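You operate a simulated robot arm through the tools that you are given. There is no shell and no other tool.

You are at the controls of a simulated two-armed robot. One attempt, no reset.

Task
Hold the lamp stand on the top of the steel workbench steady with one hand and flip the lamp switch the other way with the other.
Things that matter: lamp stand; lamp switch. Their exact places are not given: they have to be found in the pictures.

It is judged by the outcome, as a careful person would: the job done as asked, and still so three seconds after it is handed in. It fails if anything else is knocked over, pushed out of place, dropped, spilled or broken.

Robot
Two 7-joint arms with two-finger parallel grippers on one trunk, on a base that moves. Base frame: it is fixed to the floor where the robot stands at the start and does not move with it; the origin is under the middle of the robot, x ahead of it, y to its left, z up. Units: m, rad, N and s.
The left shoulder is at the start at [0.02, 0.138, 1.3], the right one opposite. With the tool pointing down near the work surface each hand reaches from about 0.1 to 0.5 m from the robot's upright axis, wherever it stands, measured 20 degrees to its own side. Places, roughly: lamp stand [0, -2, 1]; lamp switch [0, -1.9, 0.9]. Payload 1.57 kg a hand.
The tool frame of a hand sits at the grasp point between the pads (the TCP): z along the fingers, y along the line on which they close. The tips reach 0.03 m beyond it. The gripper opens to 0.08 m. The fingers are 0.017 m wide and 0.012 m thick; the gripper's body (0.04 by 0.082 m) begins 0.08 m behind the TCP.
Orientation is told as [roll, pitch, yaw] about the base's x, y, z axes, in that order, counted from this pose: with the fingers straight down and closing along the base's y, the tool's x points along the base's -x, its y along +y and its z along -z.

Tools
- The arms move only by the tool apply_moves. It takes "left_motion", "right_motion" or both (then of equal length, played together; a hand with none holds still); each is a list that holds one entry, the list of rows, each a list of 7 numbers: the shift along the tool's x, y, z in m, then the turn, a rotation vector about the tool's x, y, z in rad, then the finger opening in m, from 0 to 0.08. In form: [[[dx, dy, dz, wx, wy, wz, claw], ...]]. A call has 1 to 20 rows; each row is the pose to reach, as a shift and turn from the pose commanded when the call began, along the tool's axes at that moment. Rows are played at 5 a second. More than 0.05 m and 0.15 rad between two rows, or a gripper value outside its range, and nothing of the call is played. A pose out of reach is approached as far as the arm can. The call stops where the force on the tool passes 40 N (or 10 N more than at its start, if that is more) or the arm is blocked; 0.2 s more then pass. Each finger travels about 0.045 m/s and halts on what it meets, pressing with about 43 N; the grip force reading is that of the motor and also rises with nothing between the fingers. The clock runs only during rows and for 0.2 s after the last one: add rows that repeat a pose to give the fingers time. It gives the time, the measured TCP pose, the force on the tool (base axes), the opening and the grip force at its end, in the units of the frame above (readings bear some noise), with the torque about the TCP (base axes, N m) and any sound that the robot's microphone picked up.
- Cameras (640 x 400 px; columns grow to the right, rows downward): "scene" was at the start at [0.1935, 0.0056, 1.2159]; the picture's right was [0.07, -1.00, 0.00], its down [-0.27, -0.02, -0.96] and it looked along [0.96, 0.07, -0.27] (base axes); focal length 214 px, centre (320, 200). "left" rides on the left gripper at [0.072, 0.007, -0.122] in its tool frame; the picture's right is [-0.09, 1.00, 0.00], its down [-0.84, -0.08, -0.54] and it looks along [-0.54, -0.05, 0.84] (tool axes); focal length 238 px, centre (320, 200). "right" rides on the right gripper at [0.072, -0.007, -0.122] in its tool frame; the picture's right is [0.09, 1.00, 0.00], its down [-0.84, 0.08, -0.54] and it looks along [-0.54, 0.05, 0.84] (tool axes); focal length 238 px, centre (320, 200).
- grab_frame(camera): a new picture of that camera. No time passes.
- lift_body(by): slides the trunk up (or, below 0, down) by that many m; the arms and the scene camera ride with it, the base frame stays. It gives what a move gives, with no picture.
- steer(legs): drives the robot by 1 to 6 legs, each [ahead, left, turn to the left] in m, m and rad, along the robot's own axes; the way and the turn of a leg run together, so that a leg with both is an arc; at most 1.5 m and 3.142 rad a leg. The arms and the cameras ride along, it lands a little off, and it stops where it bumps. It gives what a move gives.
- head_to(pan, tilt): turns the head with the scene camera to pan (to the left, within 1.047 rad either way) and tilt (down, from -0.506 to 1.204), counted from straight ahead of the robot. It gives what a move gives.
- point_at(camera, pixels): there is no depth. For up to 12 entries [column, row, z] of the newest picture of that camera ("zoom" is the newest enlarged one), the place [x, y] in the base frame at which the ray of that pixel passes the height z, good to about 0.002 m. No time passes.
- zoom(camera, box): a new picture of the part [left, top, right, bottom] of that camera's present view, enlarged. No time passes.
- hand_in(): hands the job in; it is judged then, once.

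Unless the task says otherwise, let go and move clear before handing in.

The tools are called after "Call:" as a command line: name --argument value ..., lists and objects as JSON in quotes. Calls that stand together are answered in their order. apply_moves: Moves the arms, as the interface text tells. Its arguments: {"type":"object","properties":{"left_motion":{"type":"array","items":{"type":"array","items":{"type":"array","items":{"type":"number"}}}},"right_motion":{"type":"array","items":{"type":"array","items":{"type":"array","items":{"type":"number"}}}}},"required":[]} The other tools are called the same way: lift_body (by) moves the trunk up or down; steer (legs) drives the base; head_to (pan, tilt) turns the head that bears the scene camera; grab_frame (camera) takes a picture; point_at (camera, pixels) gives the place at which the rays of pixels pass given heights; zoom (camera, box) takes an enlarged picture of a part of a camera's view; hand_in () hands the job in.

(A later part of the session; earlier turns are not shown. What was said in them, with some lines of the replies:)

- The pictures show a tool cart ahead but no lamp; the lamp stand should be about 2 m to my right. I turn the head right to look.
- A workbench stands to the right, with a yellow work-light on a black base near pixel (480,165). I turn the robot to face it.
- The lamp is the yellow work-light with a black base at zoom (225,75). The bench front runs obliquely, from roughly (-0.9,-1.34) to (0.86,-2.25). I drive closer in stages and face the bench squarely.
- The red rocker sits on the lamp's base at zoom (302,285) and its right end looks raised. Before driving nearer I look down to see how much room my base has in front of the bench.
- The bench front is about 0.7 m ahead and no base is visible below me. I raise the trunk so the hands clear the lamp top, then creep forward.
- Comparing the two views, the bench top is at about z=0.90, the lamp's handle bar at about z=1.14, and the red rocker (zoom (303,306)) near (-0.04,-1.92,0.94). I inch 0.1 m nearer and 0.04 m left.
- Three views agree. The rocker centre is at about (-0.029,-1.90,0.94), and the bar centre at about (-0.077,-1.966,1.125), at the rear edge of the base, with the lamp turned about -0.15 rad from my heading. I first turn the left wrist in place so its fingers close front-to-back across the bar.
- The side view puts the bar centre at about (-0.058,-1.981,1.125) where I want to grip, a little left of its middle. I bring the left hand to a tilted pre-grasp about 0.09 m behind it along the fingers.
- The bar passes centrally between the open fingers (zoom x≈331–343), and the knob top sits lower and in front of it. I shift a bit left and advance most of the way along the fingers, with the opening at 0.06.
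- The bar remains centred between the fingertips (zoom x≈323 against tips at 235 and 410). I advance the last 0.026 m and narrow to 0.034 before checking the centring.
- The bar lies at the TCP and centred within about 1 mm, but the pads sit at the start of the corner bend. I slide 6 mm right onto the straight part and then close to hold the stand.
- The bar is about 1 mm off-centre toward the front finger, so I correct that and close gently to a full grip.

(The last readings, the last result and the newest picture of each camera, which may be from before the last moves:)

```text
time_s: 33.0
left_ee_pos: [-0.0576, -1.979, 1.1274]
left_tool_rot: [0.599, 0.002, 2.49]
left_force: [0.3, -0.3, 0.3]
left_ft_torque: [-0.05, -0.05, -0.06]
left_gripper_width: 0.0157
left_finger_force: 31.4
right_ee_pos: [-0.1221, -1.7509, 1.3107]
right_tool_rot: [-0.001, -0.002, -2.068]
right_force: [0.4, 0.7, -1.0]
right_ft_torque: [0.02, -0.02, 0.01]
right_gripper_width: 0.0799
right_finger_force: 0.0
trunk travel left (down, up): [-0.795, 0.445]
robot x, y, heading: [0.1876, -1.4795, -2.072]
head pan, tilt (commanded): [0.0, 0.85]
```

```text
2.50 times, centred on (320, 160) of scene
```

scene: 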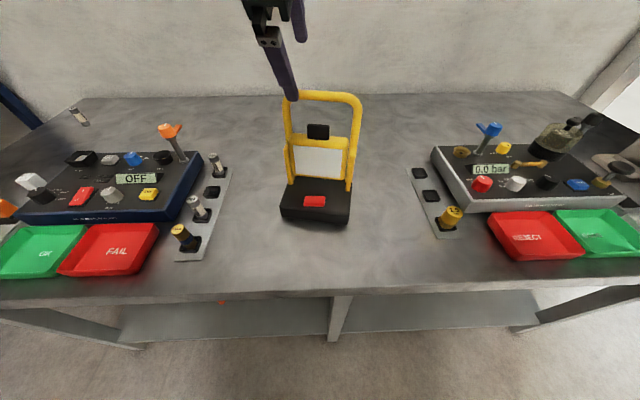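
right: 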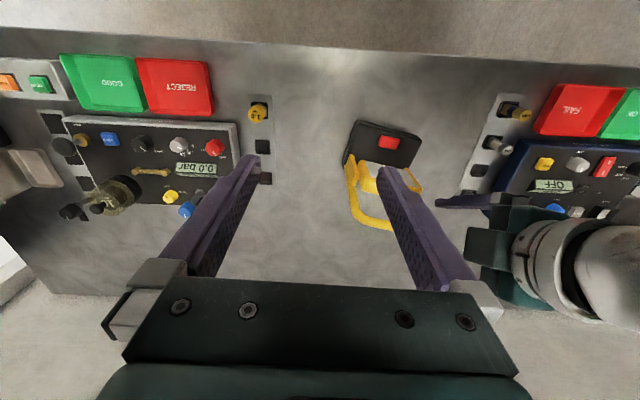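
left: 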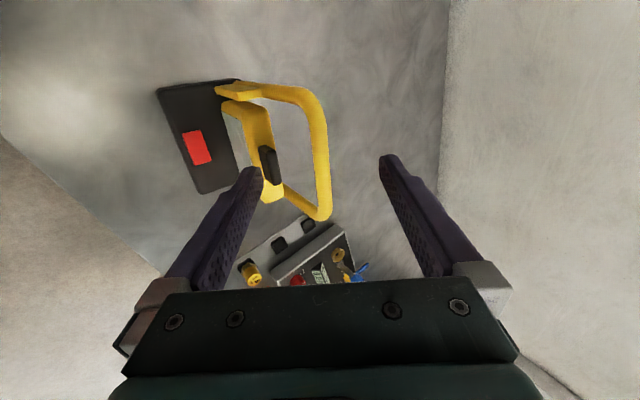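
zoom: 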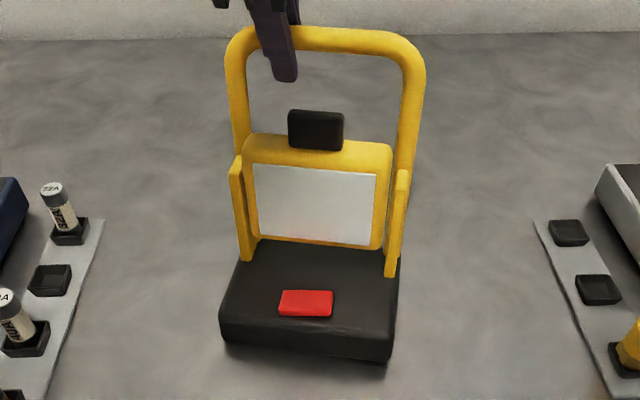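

The left hand now holds the stand (opening 0.0157, 31 N) and the base hasn't moved in the scene zoom. Next I close the right gripper, tilt it forward and lower it to the right-front of the lamp, clear of everything.

Call:
apply_moves --right_motion '[[[0.0052, 0.0084, 0.0422, 0, -0.13, 0, 0.06], [0.0104, 0.0168, 0.0844, 0, -0.26, 0, 0.04], [0.0156, 0.0252, 0.1266, 0, -0.39, 0, 0.02], [0.0208, 0.0336, 0.1688, 0, -0.52, 0, 0.0], [0.026, 0.042, 0.211, 0, -0.65, 0, 0.0], [0.026, 0.042, 0.211, 0, -0.65, 0, 0.0], [0.026, 0.042, 0.211, 0, -0.65, 0, 0.0], [0.026, 0.042, 0.211, 0, -0.65, 0, 0.0]]]'

Call:
grab_frame --camera "right"

Call:
grab_frame --camera "scene"

Call:
grab_frame --camera "left"

```text
time_s: 34.8
left_ee_pos: [-0.0557, -1.9785, 1.1286]
left_tool_rot: [0.601, 0.001, 2.491]
left_force: [0.6, -1.0, -0.6]
left_ft_torque: [0.0, -0.01, -0.12]
left_gripper_width: 0.0158
left_finger_force: 31.2
right_ee_pos: [-0.072, -1.7488, 1.0986]
right_tool_rot: [-0.001, -0.648, -2.07]
right_force: [0.2, 0.4, 0.4]
right_ft_torque: [-0.01, 0.02, 0.0]
right_gripper_width: 0.0
right_finger_force: 21.0
trunk travel left (down, up): [-0.795, 0.445]
robot x, y, heading: [0.1852, -1.476, -2.066]
head pan, tilt (commanded): [0.0, 0.85]
```

```text
taken
```

right: 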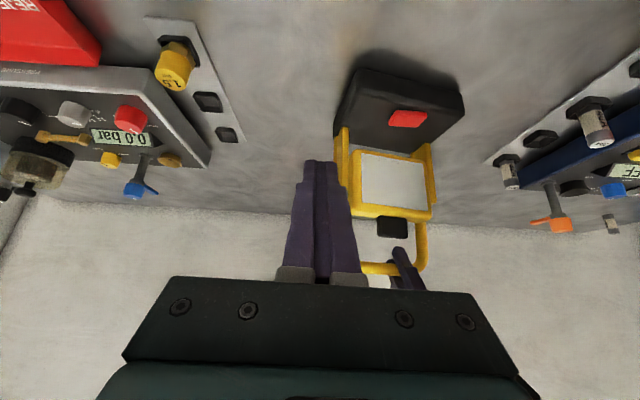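

```text
taken
```

scene: 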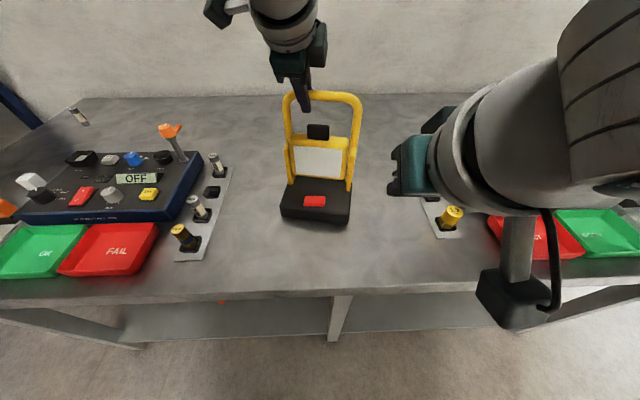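

```text
taken
```

left: 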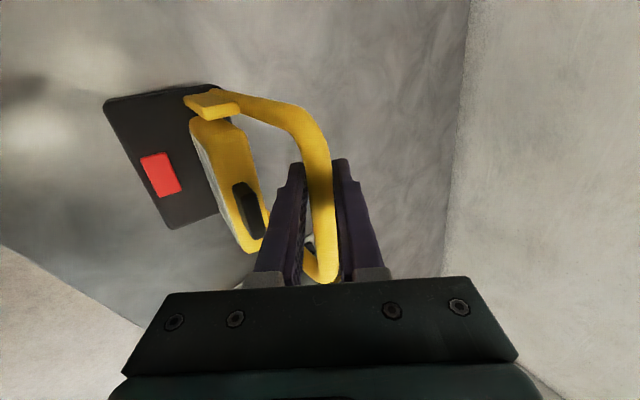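

Call:
zoom --camera "right" --box '[320, 60, 480, 220]'

Call:
point_at --camera "zoom" --pixels '[[320, 200, 0.94]]'

Call:
zoom --camera "right" --box '[370, 90, 450, 140]'

Call:
zoom --camera "left" --box '[100, 130, 220, 220]'

```text
2.50 times, centred on (400, 140) of right
```

zoom: 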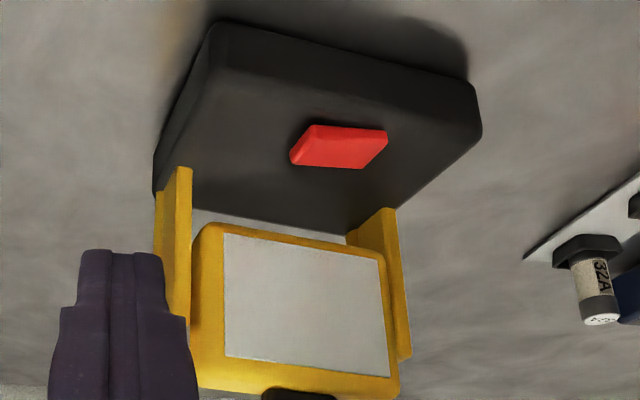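

```text
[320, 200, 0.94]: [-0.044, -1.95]
```

```text
8.00 times, centred on (410, 115) of right
```

zoom: 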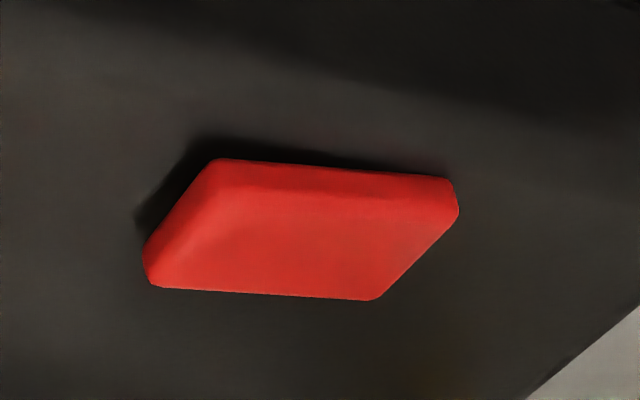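

```text
4.44 times, centred on (160, 175) of left
```

zoom: 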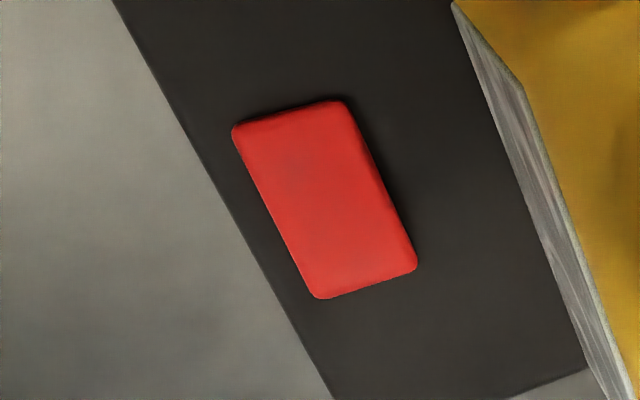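

Call:
zoom --camera "scene" --box '[290, 180, 340, 220]'

Call:
point_at --camera "zoom" --pixels '[[320, 200, 0.93], [320, 200, 0.94], [320, 200, 0.95]]'

```text
10.00 times, centred on (315, 200) of scene
```

zoom: 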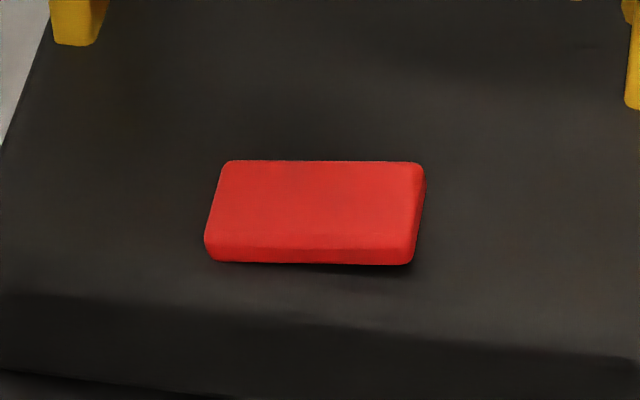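

```text
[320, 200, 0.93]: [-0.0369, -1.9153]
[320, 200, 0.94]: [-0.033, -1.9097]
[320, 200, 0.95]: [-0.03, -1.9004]
```

Call:
point_at --camera "zoom" --pixels '[[412, 200, 0.94], [412, 200, 0.95], [215, 205, 0.935], [424, 165, 0.945], [412, 240, 0.945], [226, 162, 0.935], [207, 240, 0.935]]'

Call:
zoom --camera "right" --box '[370, 90, 450, 140]'

Call:
point_at --camera "zoom" --pixels '[[150, 280, 0.935], [150, 280, 0.945], [150, 280, 0.955], [218, 165, 0.935], [218, 165, 0.945], [455, 185, 0.935], [375, 297, 0.935], [375, 297, 0.945]]'

Call:
zoom --camera "left" --box '[100, 130, 220, 220]'

Call:
point_at --camera "zoom" --pixels '[[315, 297, 0.935], [315, 297, 0.945], [315, 297, 0.955], [416, 268, 0.935], [416, 268, 0.945], [416, 268, 0.955], [340, 102, 0.935], [340, 102, 0.945], [235, 128, 0.935], [235, 128, 0.945]]'

```text
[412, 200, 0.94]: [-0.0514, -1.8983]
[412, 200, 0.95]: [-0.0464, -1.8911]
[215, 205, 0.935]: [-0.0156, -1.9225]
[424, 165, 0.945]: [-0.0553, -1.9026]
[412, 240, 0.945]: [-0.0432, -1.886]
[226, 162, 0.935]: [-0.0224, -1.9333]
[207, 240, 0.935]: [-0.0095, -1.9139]
```

```text
8.00 times, centred on (410, 115) of right
```

zoom: 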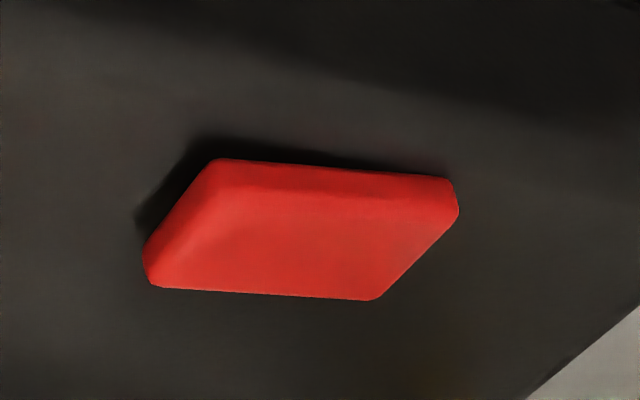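

```text
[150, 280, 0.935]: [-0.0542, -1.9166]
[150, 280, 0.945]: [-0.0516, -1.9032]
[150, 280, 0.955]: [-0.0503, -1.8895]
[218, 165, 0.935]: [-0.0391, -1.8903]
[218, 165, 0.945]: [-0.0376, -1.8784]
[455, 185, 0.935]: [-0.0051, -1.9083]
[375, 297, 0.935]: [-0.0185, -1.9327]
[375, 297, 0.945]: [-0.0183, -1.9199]
```

```text
4.44 times, centred on (160, 175) of left
```

zoom: 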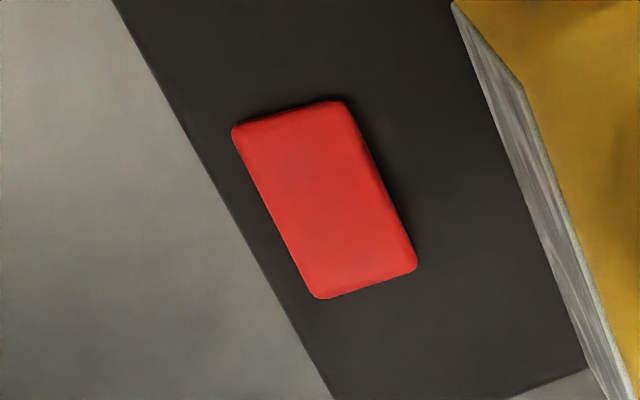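

```text
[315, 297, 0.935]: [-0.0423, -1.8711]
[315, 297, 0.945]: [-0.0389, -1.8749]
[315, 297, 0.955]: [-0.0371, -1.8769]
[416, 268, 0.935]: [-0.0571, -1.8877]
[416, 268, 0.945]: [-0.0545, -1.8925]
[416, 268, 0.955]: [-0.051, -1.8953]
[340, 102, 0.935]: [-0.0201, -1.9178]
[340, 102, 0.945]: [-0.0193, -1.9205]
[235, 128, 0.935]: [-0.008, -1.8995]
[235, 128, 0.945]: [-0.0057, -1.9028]
```

The right end of the rocker is raised (top corner about z=0.953, left end about 0.943), so the right end is the one to press. I bring the closed right fingertips to about 0.04 m above that end at (-0.045,-1.887).

Call:
apply_moves --right_motion '[[[-0.0062, 0.018, 0.0239, 0, 0, 0, 0], [-0.0124, 0.0359, 0.0478, 0, 0, 0, 0], [-0.0185, 0.0539, 0.0717, 0, 0, 0, 0], [-0.0247, 0.0718, 0.0956, 0, 0, 0, 0], [-0.0309, 0.0898, 0.1195, 0, 0, 0, 0], [-0.0309, 0.0898, 0.1195, 0, 0, 0, 0]]]'

Call:
grab_frame --camera "right"

Call:
grab_frame --camera "scene"

Call:
zoom --camera "left" --box '[60, 90, 300, 260]'

```text
time_s: 36.2
left_ee_pos: [-0.0571, -1.9776, 1.1277]
left_tool_rot: [0.601, 0.001, 2.491]
left_force: [0.7, -0.4, -0.6]
left_ft_torque: [0.02, 0.0, -0.1]
left_gripper_width: 0.0157
left_finger_force: 31.8
right_ee_pos: [-0.0405, -1.8761, 1.0234]
right_tool_rot: [0.003, -0.651, -2.069]
right_force: [0.1, -0.2, -0.1]
right_ft_torque: [0.0, -0.01, -0.01]
right_gripper_width: 0.0003
right_finger_force: 21.7
trunk travel left (down, up): [-0.795, 0.445]
robot x, y, heading: [0.1858, -1.4813, -2.069]
head pan, tilt (commanded): [0.0, 0.85]
```

```text
taken
```

right: 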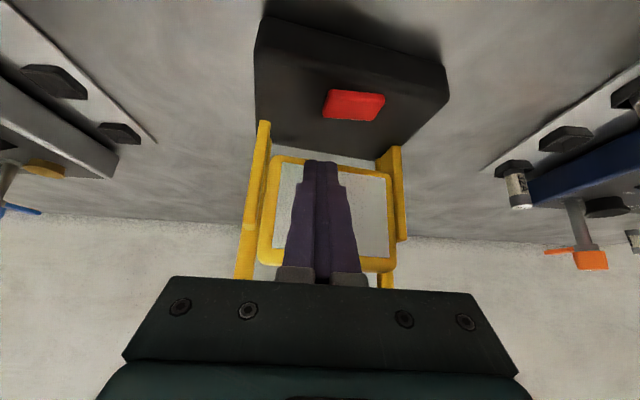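

```text
taken
```

scene: 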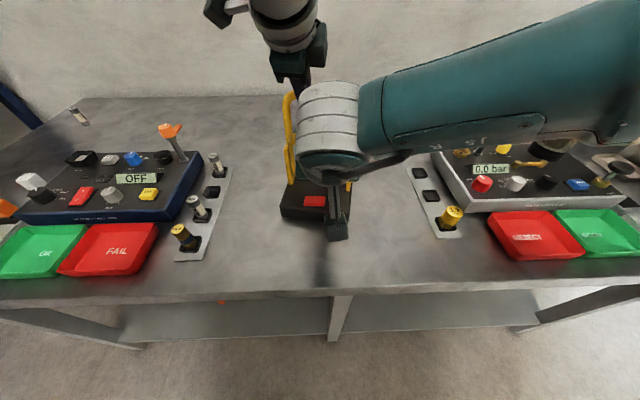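

```text
2.35 times, centred on (180, 175) of left
```

zoom: 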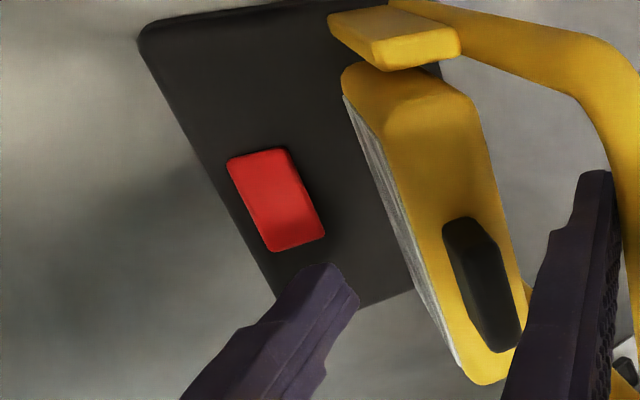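

Call:
zoom --camera "right" --box '[300, 70, 400, 180]'

Call:
point_at --camera "zoom" --pixels '[[320, 200, 0.953]]'

```text
3.64 times, centred on (350, 125) of right
```

zoom: 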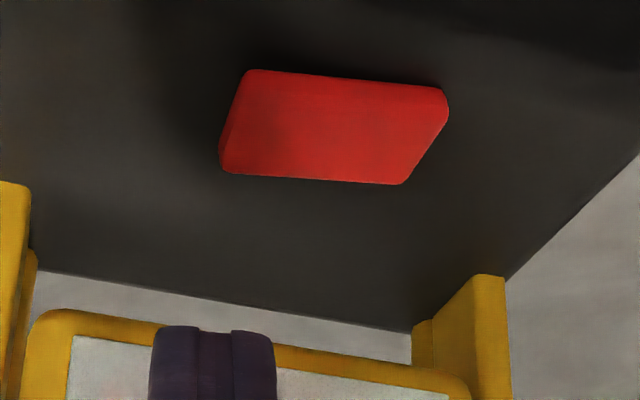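

```text
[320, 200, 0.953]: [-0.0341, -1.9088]
```

Call:
point_at --camera "zoom" --pixels '[[224, 168, 0.953], [224, 168, 0.945], [248, 72, 0.953], [248, 72, 0.945], [235, 125, 0.953], [402, 183, 0.943], [445, 95, 0.943], [330, 128, 0.948]]'

```text
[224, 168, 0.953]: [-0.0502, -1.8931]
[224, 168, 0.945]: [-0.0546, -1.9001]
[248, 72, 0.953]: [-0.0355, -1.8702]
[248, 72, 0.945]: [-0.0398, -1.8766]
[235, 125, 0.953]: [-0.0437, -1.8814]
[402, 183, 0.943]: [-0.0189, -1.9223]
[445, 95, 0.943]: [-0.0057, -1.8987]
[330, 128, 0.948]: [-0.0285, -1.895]
```

Prediction and picture agree: the rocker's raised right end is at right-image (327,107), directly below the fingertips' heel edge. I lower straight down to just above it.

Call:
apply_moves --right_motion '[[[0.0073, 0, 0.0095, 0, 0, 0, 0], [0.0145, 0, 0.0191, 0, 0, 0, 0], [0.0206, 0, 0.027, 0, 0, 0, 0], [0.0206, 0, 0.027, 0, 0, 0, 0]]]'

Call:
zoom --camera "right" --box '[270, 90, 390, 190]'

Call:
zoom --camera "left" --box '[60, 90, 260, 260]'

Call:
zoom --camera "scene" --box '[270, 170, 370, 250]'

```text
time_s: 37.2
left_ee_pos: [-0.0561, -1.9778, 1.1283]
left_tool_rot: [0.601, 0.002, 2.492]
left_force: [0.3, 0.0, 0.4]
left_ft_torque: [0.0, -0.04, -0.05]
left_gripper_width: 0.0159
left_finger_force: 31.0
right_ee_pos: [-0.0386, -1.8754, 0.9881]
right_tool_rot: [0.0, -0.65, -2.068]
right_force: [0.1, -0.1, 0.0]
right_ft_torque: [0.01, 0.03, 0.01]
right_gripper_width: 0.0001
right_finger_force: 21.1
trunk travel left (down, up): [-0.795, 0.445]
robot x, y, heading: [0.1836, -1.481, -2.07]
head pan, tilt (commanded): [0.0, 0.85]
```

```text
4.00 times, centred on (330, 140) of right
```

zoom: 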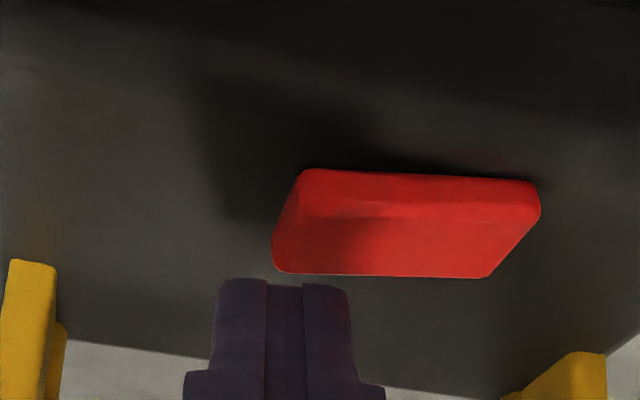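

```text
2.35 times, centred on (160, 175) of left
```

zoom: 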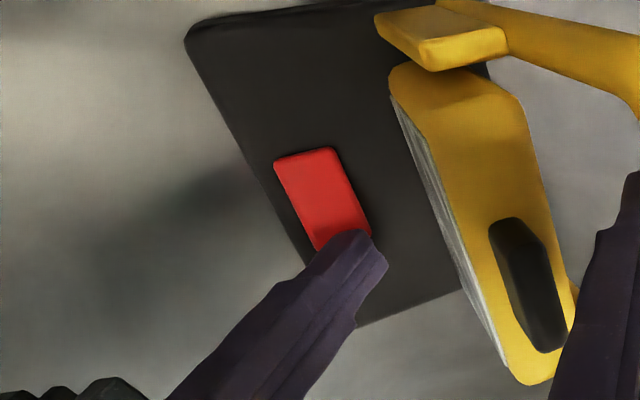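

```text
5.00 times, centred on (320, 210) of scene
```

zoom: 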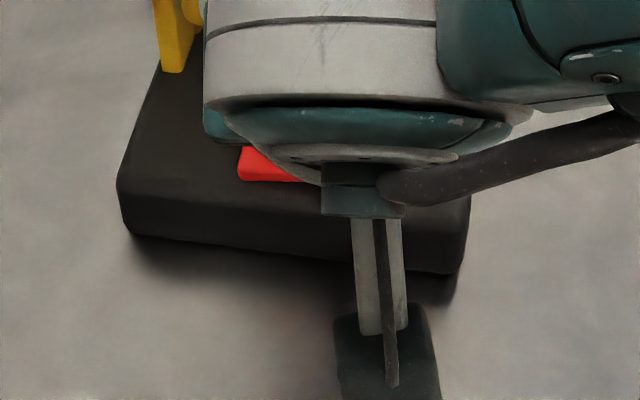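

The tip is about 6 mm above the rocker's right end, slightly too far back and inboard (tip at right-zoom (285,280), end at (280,225)). I shift 3 mm right and 3 mm toward me, then press down in small steps while watching the force.

Call:
apply_moves --right_motion '[[[0.0024, -0.003, -0.0018, 0, 0, 0, 0], [0.0036, -0.003, -0.0002, 0, 0, 0, 0], [0.0048, -0.003, 0.0014, 0, 0, 0, 0], [0.006, -0.003, 0.003, 0, 0, 0, 0], [0.0072, -0.003, 0.0046, 0, 0, 0, 0], [0.0072, -0.003, 0.0046, 0, 0, 0, 0]]]'

Call:
zoom --camera "right" --box '[270, 90, 390, 190]'

Call:
zoom --camera "left" --box '[60, 90, 260, 260]'

```text
time_s: 38.6
left_ee_pos: [-0.0574, -1.9787, 1.1295]
left_tool_rot: [0.601, 0.003, 2.489]
left_force: [2.4, -0.3, 0.0]
left_ft_torque: [0.01, -0.05, -0.08]
left_gripper_width: 0.0156
left_finger_force: 31.7
right_ee_pos: [-0.0422, -1.8714, 0.9822]
right_tool_rot: [0.0, -0.648, -2.068]
right_force: [-0.6, 0.9, 2.3]
right_ft_torque: [-0.05, 0.05, -0.03]
right_gripper_width: 0.0001
right_finger_force: 21.3
trunk travel left (down, up): [-0.795, 0.445]
robot x, y, heading: [0.1868, -1.48, -2.069]
head pan, tilt (commanded): [0.0, 0.85]
```

```text
4.00 times, centred on (330, 140) of right
```

zoom: 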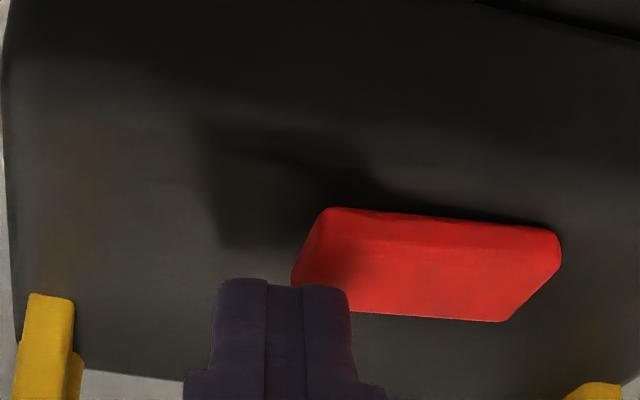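

```text
2.35 times, centred on (160, 175) of left
```

zoom: 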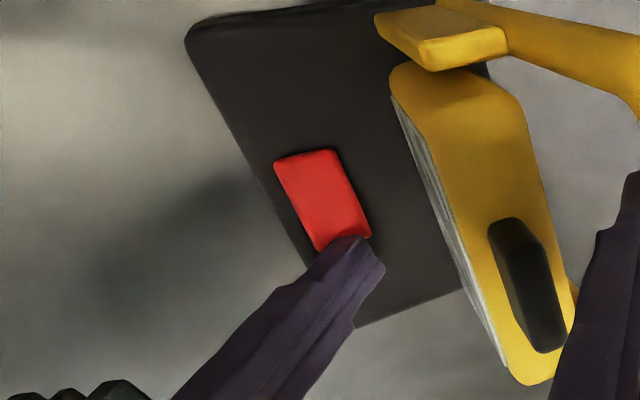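

The right force reads +2.3 N upward, so contact with the rocker has started while the left hand still holds. I keep pressing down in 2 mm steps.

Call:
apply_moves --right_motion '[[[0.0012, 0, 0.0016, 0, 0, 0, 0], [0.0024, 0, 0.0032, 0, 0, 0, 0], [0.0036, 0, 0.0048, 0, 0, 0, 0], [0.0036, 0, 0.0048, 0, 0, 0, 0]]]'

Call:
zoom --camera "right" --box '[270, 90, 390, 190]'

Call:
zoom --camera "left" --box '[60, 90, 260, 260]'

```text
time_s: 39.6
left_ee_pos: [-0.0563, -1.9779, 1.1277]
left_tool_rot: [0.601, 0.002, 2.491]
left_force: [-0.8, -6.7, 0.2]
left_ft_torque: [-0.03, 0.0, -0.09]
left_gripper_width: 0.0154
left_finger_force: 31.2
right_ee_pos: [-0.0414, -1.8722, 0.9778]
right_tool_rot: [0.001, -0.651, -2.068]
right_force: [4.3, 16.7, 26.0]
right_ft_torque: [0.04, -0.21, 0.12]
right_gripper_width: 0.0
right_finger_force: 21.7
trunk travel left (down, up): [-0.795, 0.445]
robot x, y, heading: [0.1858, -1.4778, -2.068]
head pan, tilt (commanded): [0.0, 0.85]
heard: click
```

```text
4.00 times, centred on (330, 140) of right
```

zoom: 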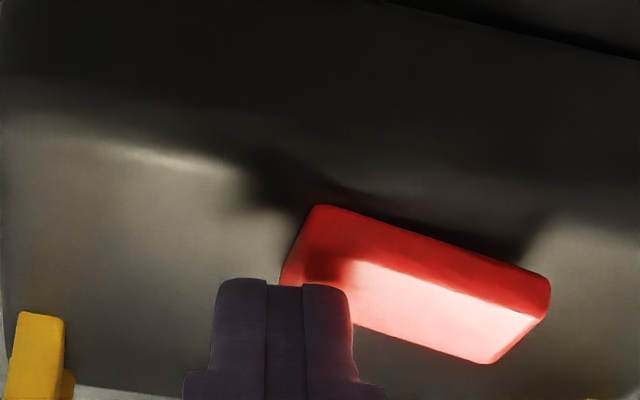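

```text
2.35 times, centred on (160, 175) of left
```

zoom: 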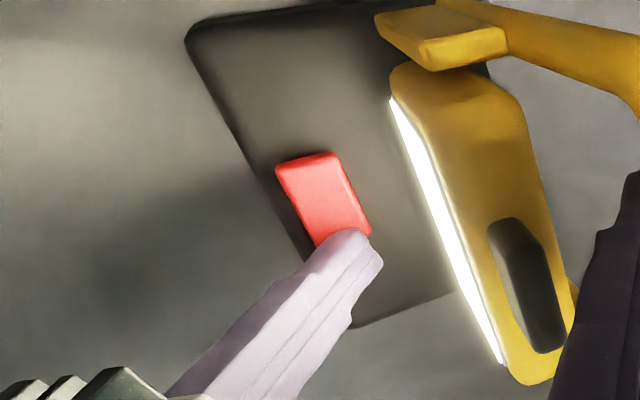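

A click was heard, the lamp is lit and the rocker's left end is now up. I lift the right hand straight up off the switch while the left still holds.

Call:
apply_moves --right_motion '[[[-0.0018, 0, -0.0024, 0, 0, 0, 0], [-0.0061, 0, -0.008, 0, 0, 0, 0], [-0.0121, 0, -0.0159, 0, 0, 0, 0], [-0.0242, 0, -0.0318, 0, 0, 0, 0], [-0.0364, 0, -0.0477, 0, 0, 0, 0], [-0.0364, 0, -0.0477, 0, 0, 0, 0]]]'

Call:
zoom --camera "right" --box '[240, 40, 440, 200]'

Call:
zoom --camera "left" --box '[60, 90, 300, 260]'

```text
time_s: 41.0
left_ee_pos: [-0.0556, -1.9785, 1.129]
left_tool_rot: [0.601, 0.001, 2.491]
left_force: [1.5, 0.4, 0.1]
left_ft_torque: [0.01, 0.0, -0.16]
left_gripper_width: 0.0157
left_finger_force: 31.2
right_ee_pos: [-0.0416, -1.8725, 1.0359]
right_tool_rot: [0.0, -0.65, -2.07]
right_force: [-0.5, -0.1, 0.0]
right_ft_torque: [-0.02, 0.03, 0.02]
right_gripper_width: 0.0
right_finger_force: 21.8
trunk travel left (down, up): [-0.795, 0.445]
robot x, y, heading: [0.1905, -1.4802, -2.066]
head pan, tilt (commanded): [0.0, 0.85]
```

```text
2.50 times, centred on (340, 120) of right
```

zoom: 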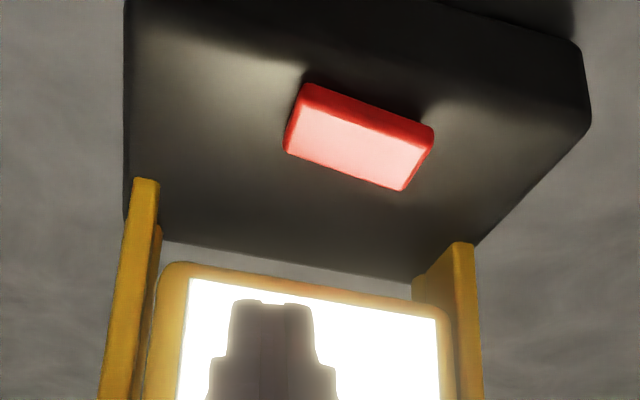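

```text
2.35 times, centred on (180, 175) of left
```

zoom: 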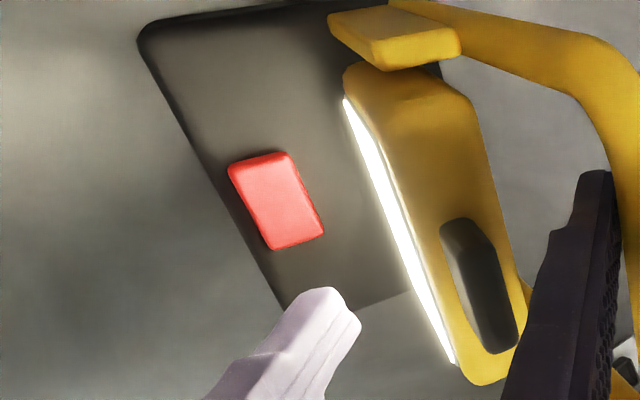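

The lamp stays on and the rocker stays flipped with the right hand off it. I withdraw the right hand along the way it came.

Call:
apply_moves --right_motion '[[[0.0062, -0.018, -0.0239, 0, 0, 0, 0], [0.0124, -0.0359, -0.0478, 0, 0, 0, 0], [0.0185, -0.0539, -0.0717, 0, 0, 0, 0], [0.0247, -0.0718, -0.0956, 0, 0, 0, 0], [0.0309, -0.0898, -0.1195, 0, 0, 0, 0], [0.0309, -0.0898, -0.1195, 0, 0, 0, 0]]]'

Call:
grab_frame --camera "scene"

Call:
zoom --camera "scene" --box '[240, 80, 400, 240]'

Call:
zoom --camera "left" --box '[260, 130, 380, 250]'

```text
time_s: 42.4
left_ee_pos: [-0.0577, -1.9791, 1.1279]
left_tool_rot: [0.601, 0.0, 2.493]
left_force: [0.3, -0.7, -0.1]
left_ft_torque: [-0.07, -0.14, -0.04]
left_gripper_width: 0.0158
left_finger_force: 31.0
right_ee_pos: [-0.0752, -1.743, 1.1102]
right_tool_rot: [0.002, -0.648, -2.071]
right_force: [-0.5, 0.9, -0.2]
right_ft_torque: [0.01, -0.02, -0.03]
right_gripper_width: 0.0
right_finger_force: 21.5
trunk travel left (down, up): [-0.795, 0.445]
robot x, y, heading: [0.188, -1.4801, -2.067]
head pan, tilt (commanded): [0.0, 0.85]
```

```text
taken
```

scene: 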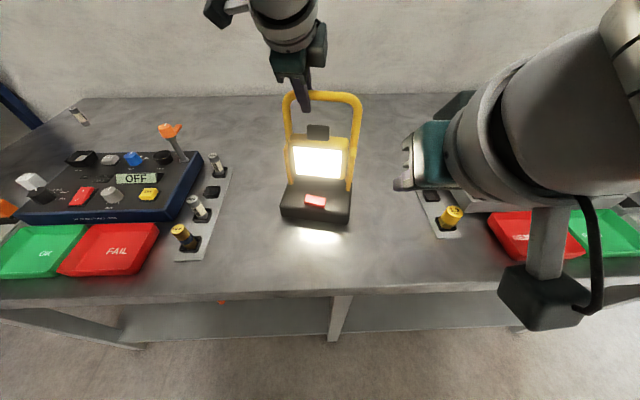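

```text
2.50 times, centred on (320, 160) of scene
```

zoom: 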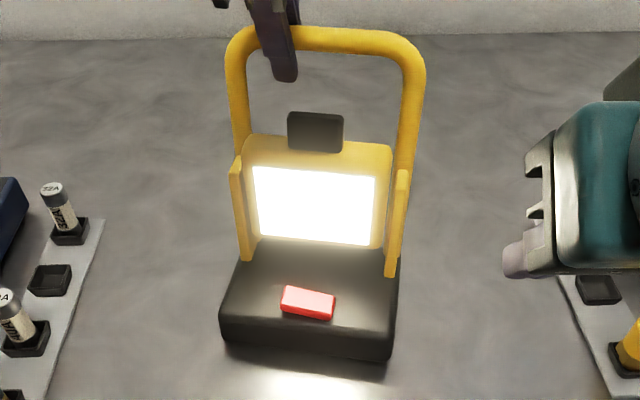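

```text
3.33 times, centred on (320, 190) of left
```

zoom: 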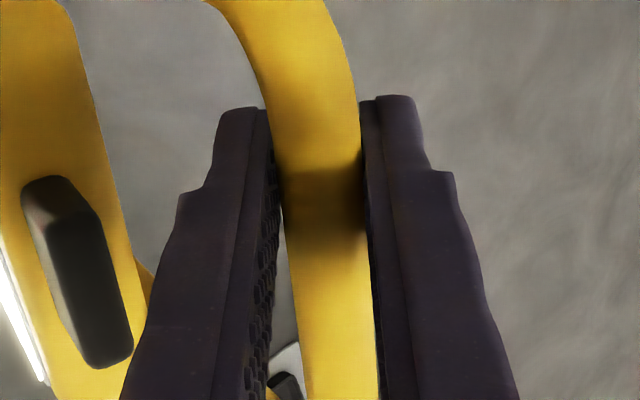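

The lamp is on, its base stands where it was (scene zoom corners (220,341) and (388,362)), and the right hand is clear. Now I open the left fingers slowly.

Call:
apply_moves --left_motion '[[[0, 0, 0, 0, 0, 0, 0.014], [0, 0, 0, 0, 0, 0, 0.018], [0, 0, 0, 0, 0, 0, 0.024], [0, 0, 0, 0, 0, 0, 0.032], [0, 0, 0, 0, 0, 0, 0.042], [0, 0, 0, 0, 0, 0, 0.042]]]'

Call:
zoom --camera "left" --box '[260, 130, 380, 250]'

Call:
zoom --camera "scene" --box '[240, 80, 400, 240]'

```text
time_s: 43.8
left_ee_pos: [-0.0561, -1.9782, 1.1277]
left_tool_rot: [0.6, 0.002, 2.49]
left_force: [-0.2, 0.6, -0.8]
left_ft_torque: [0.02, 0.01, -0.02]
left_gripper_width: 0.0421
left_finger_force: 0.0
right_ee_pos: [-0.0754, -1.7447, 1.1105]
right_tool_rot: [0.0, -0.649, -2.067]
right_force: [0.1, 0.9, 1.0]
right_ft_torque: [0.01, 0.0, 0.01]
right_gripper_width: 0.0001
right_finger_force: 21.4
trunk travel left (down, up): [-0.795, 0.445]
robot x, y, heading: [0.1882, -1.4825, -2.066]
head pan, tilt (commanded): [0.0, 0.85]
```

```text
3.33 times, centred on (320, 190) of left
```

zoom: 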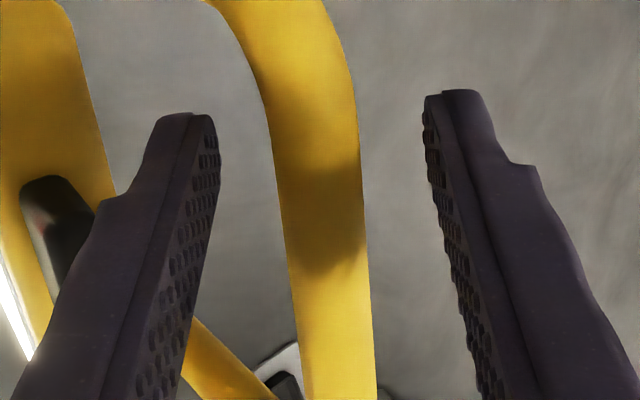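

```text
2.50 times, centred on (320, 160) of scene
```

zoom: 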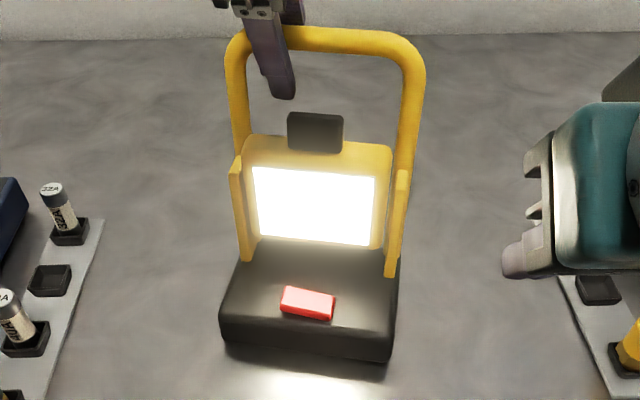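

The fingers are open on both sides of the bar and the lamp stands still. I retreat the left hand straight back along its fingers.

Call:
apply_moves --left_motion '[[[0, 0, -0.01, 0, 0, 0, 0.042], [0, 0, -0.025, 0, 0, 0, 0.042], [0, 0, -0.045, 0, 0, 0, 0.042], [0, 0, -0.07, 0, 0, 0, 0.042], [0, 0, -0.1, 0, 0, 0, 0.042], [0.03, 0, -0.13, 0, 0, 0, 0.042], [0.06, 0, -0.16, 0, 0, 0, 0.042], [0.06, 0, -0.16, 0, 0, 0, 0.042]]]'

Call:
grab_frame --camera "scene"

Call:
zoom --camera "scene" --box '[240, 80, 400, 240]'

Call:
grab_frame --camera "left"

```text
time_s: 45.6
left_ee_pos: [0.0447, -1.9443, 1.2603]
left_tool_rot: [0.601, 0.002, 2.492]
left_force: [1.1, 0.5, -0.5]
left_ft_torque: [0.03, 0.0, -0.01]
left_gripper_width: 0.0419
left_finger_force: 0.1
right_ee_pos: [-0.0761, -1.7439, 1.1104]
right_tool_rot: [0.0, -0.648, -2.068]
right_force: [0.0, 0.2, 0.7]
right_ft_torque: [0.01, -0.01, -0.01]
right_gripper_width: 0.0
right_finger_force: 20.7
trunk travel left (down, up): [-0.795, 0.445]
robot x, y, heading: [0.1852, -1.4778, -2.064]
head pan, tilt (commanded): [0.0, 0.85]
```

```text
taken
```

scene: 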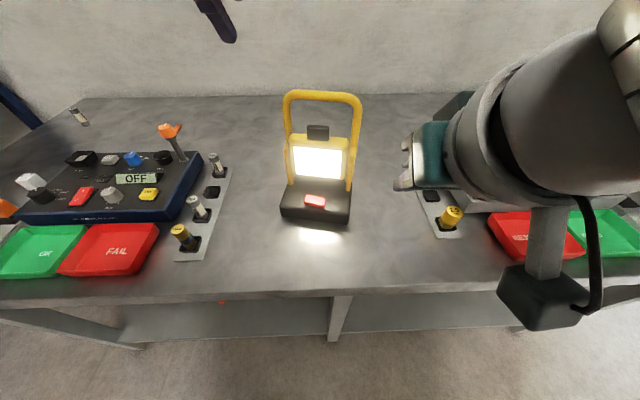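

```text
2.50 times, centred on (320, 160) of scene
```

zoom: 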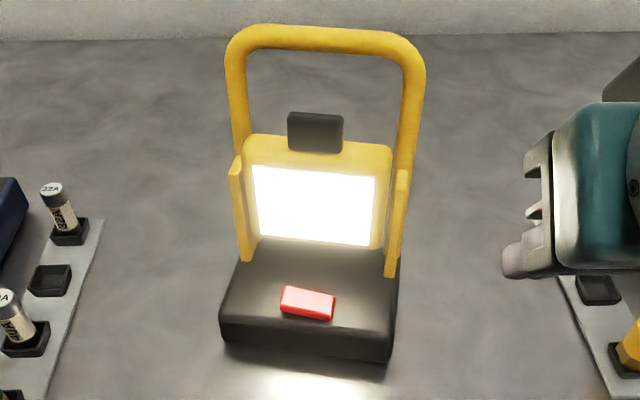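

```text
taken
```

left: 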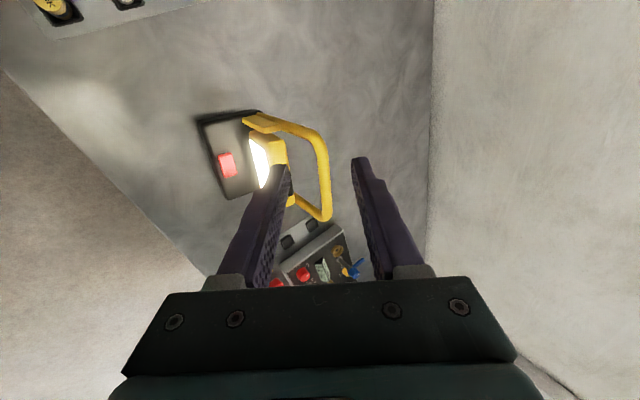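

The lamp stands lit in its original place, with the rocker flipped and both hands off. I raise the right hand to check that nothing behind it on the bench was disturbed.

Call:
apply_moves --right_motion '[[[-0.0182, -0.01, -0.0239, 0, 0, 0, 0], [-0.0364, -0.02, -0.0477, 0, 0, 0, 0], [-0.0545, -0.03, -0.0716, 0, 0, 0, 0], [-0.0727, -0.04, -0.0955, 0, 0, 0, 0], [-0.0909, -0.05, -0.1193, 0, 0, 0, 0], [-0.0909, -0.05, -0.1193, 0, 0, 0, 0]]]'

Call:
grab_frame --camera "scene"

Call:
grab_frame --camera "right"

```text
time_s: 47.0
left_ee_pos: [0.0457, -1.9447, 1.2601]
left_tool_rot: [0.599, 0.001, 2.49]
left_force: [1.3, 0.5, -0.1]
left_ft_torque: [0.02, 0.01, 0.02]
left_gripper_width: 0.0422
left_finger_force: 0.1
right_ee_pos: [-0.1194, -1.7202, 1.262]
right_tool_rot: [-0.001, -0.649, -2.07]
right_force: [-0.1, 0.9, -0.2]
right_ft_torque: [0.0, -0.03, -0.02]
right_gripper_width: 0.0
right_finger_force: 21.4
trunk travel left (down, up): [-0.795, 0.445]
robot x, y, heading: [0.1847, -1.4803, -2.069]
head pan, tilt (commanded): [0.0, 0.85]
```

```text
taken
```

scene: 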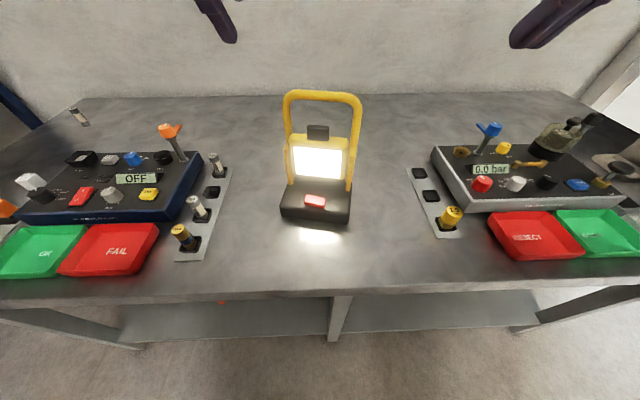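

```text
taken
```

right: 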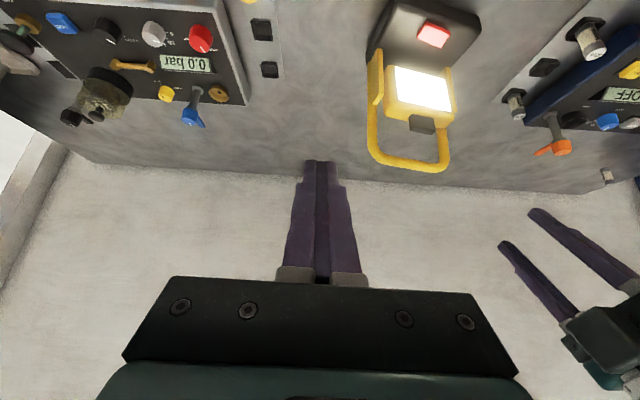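

Every object on the bench is where it was in the earlier picture, the lamp at (320,160) is lit and standing, and both hands are well clear. I hand the job in.

Call:
hand_in

```text
The job is handed in.
```

The lamp switch is flipped, and the lamp is now lit. The left hand gripped the stand's handle bar while the right hand pressed the raised right end of the red rocker; it clicked over and stayed.

The lamp base showed no visible shift in the scene pictures. Everything else on the bench looked undisturbed in the last picture before I handed in. I had released the stand and moved both hands clear by then.
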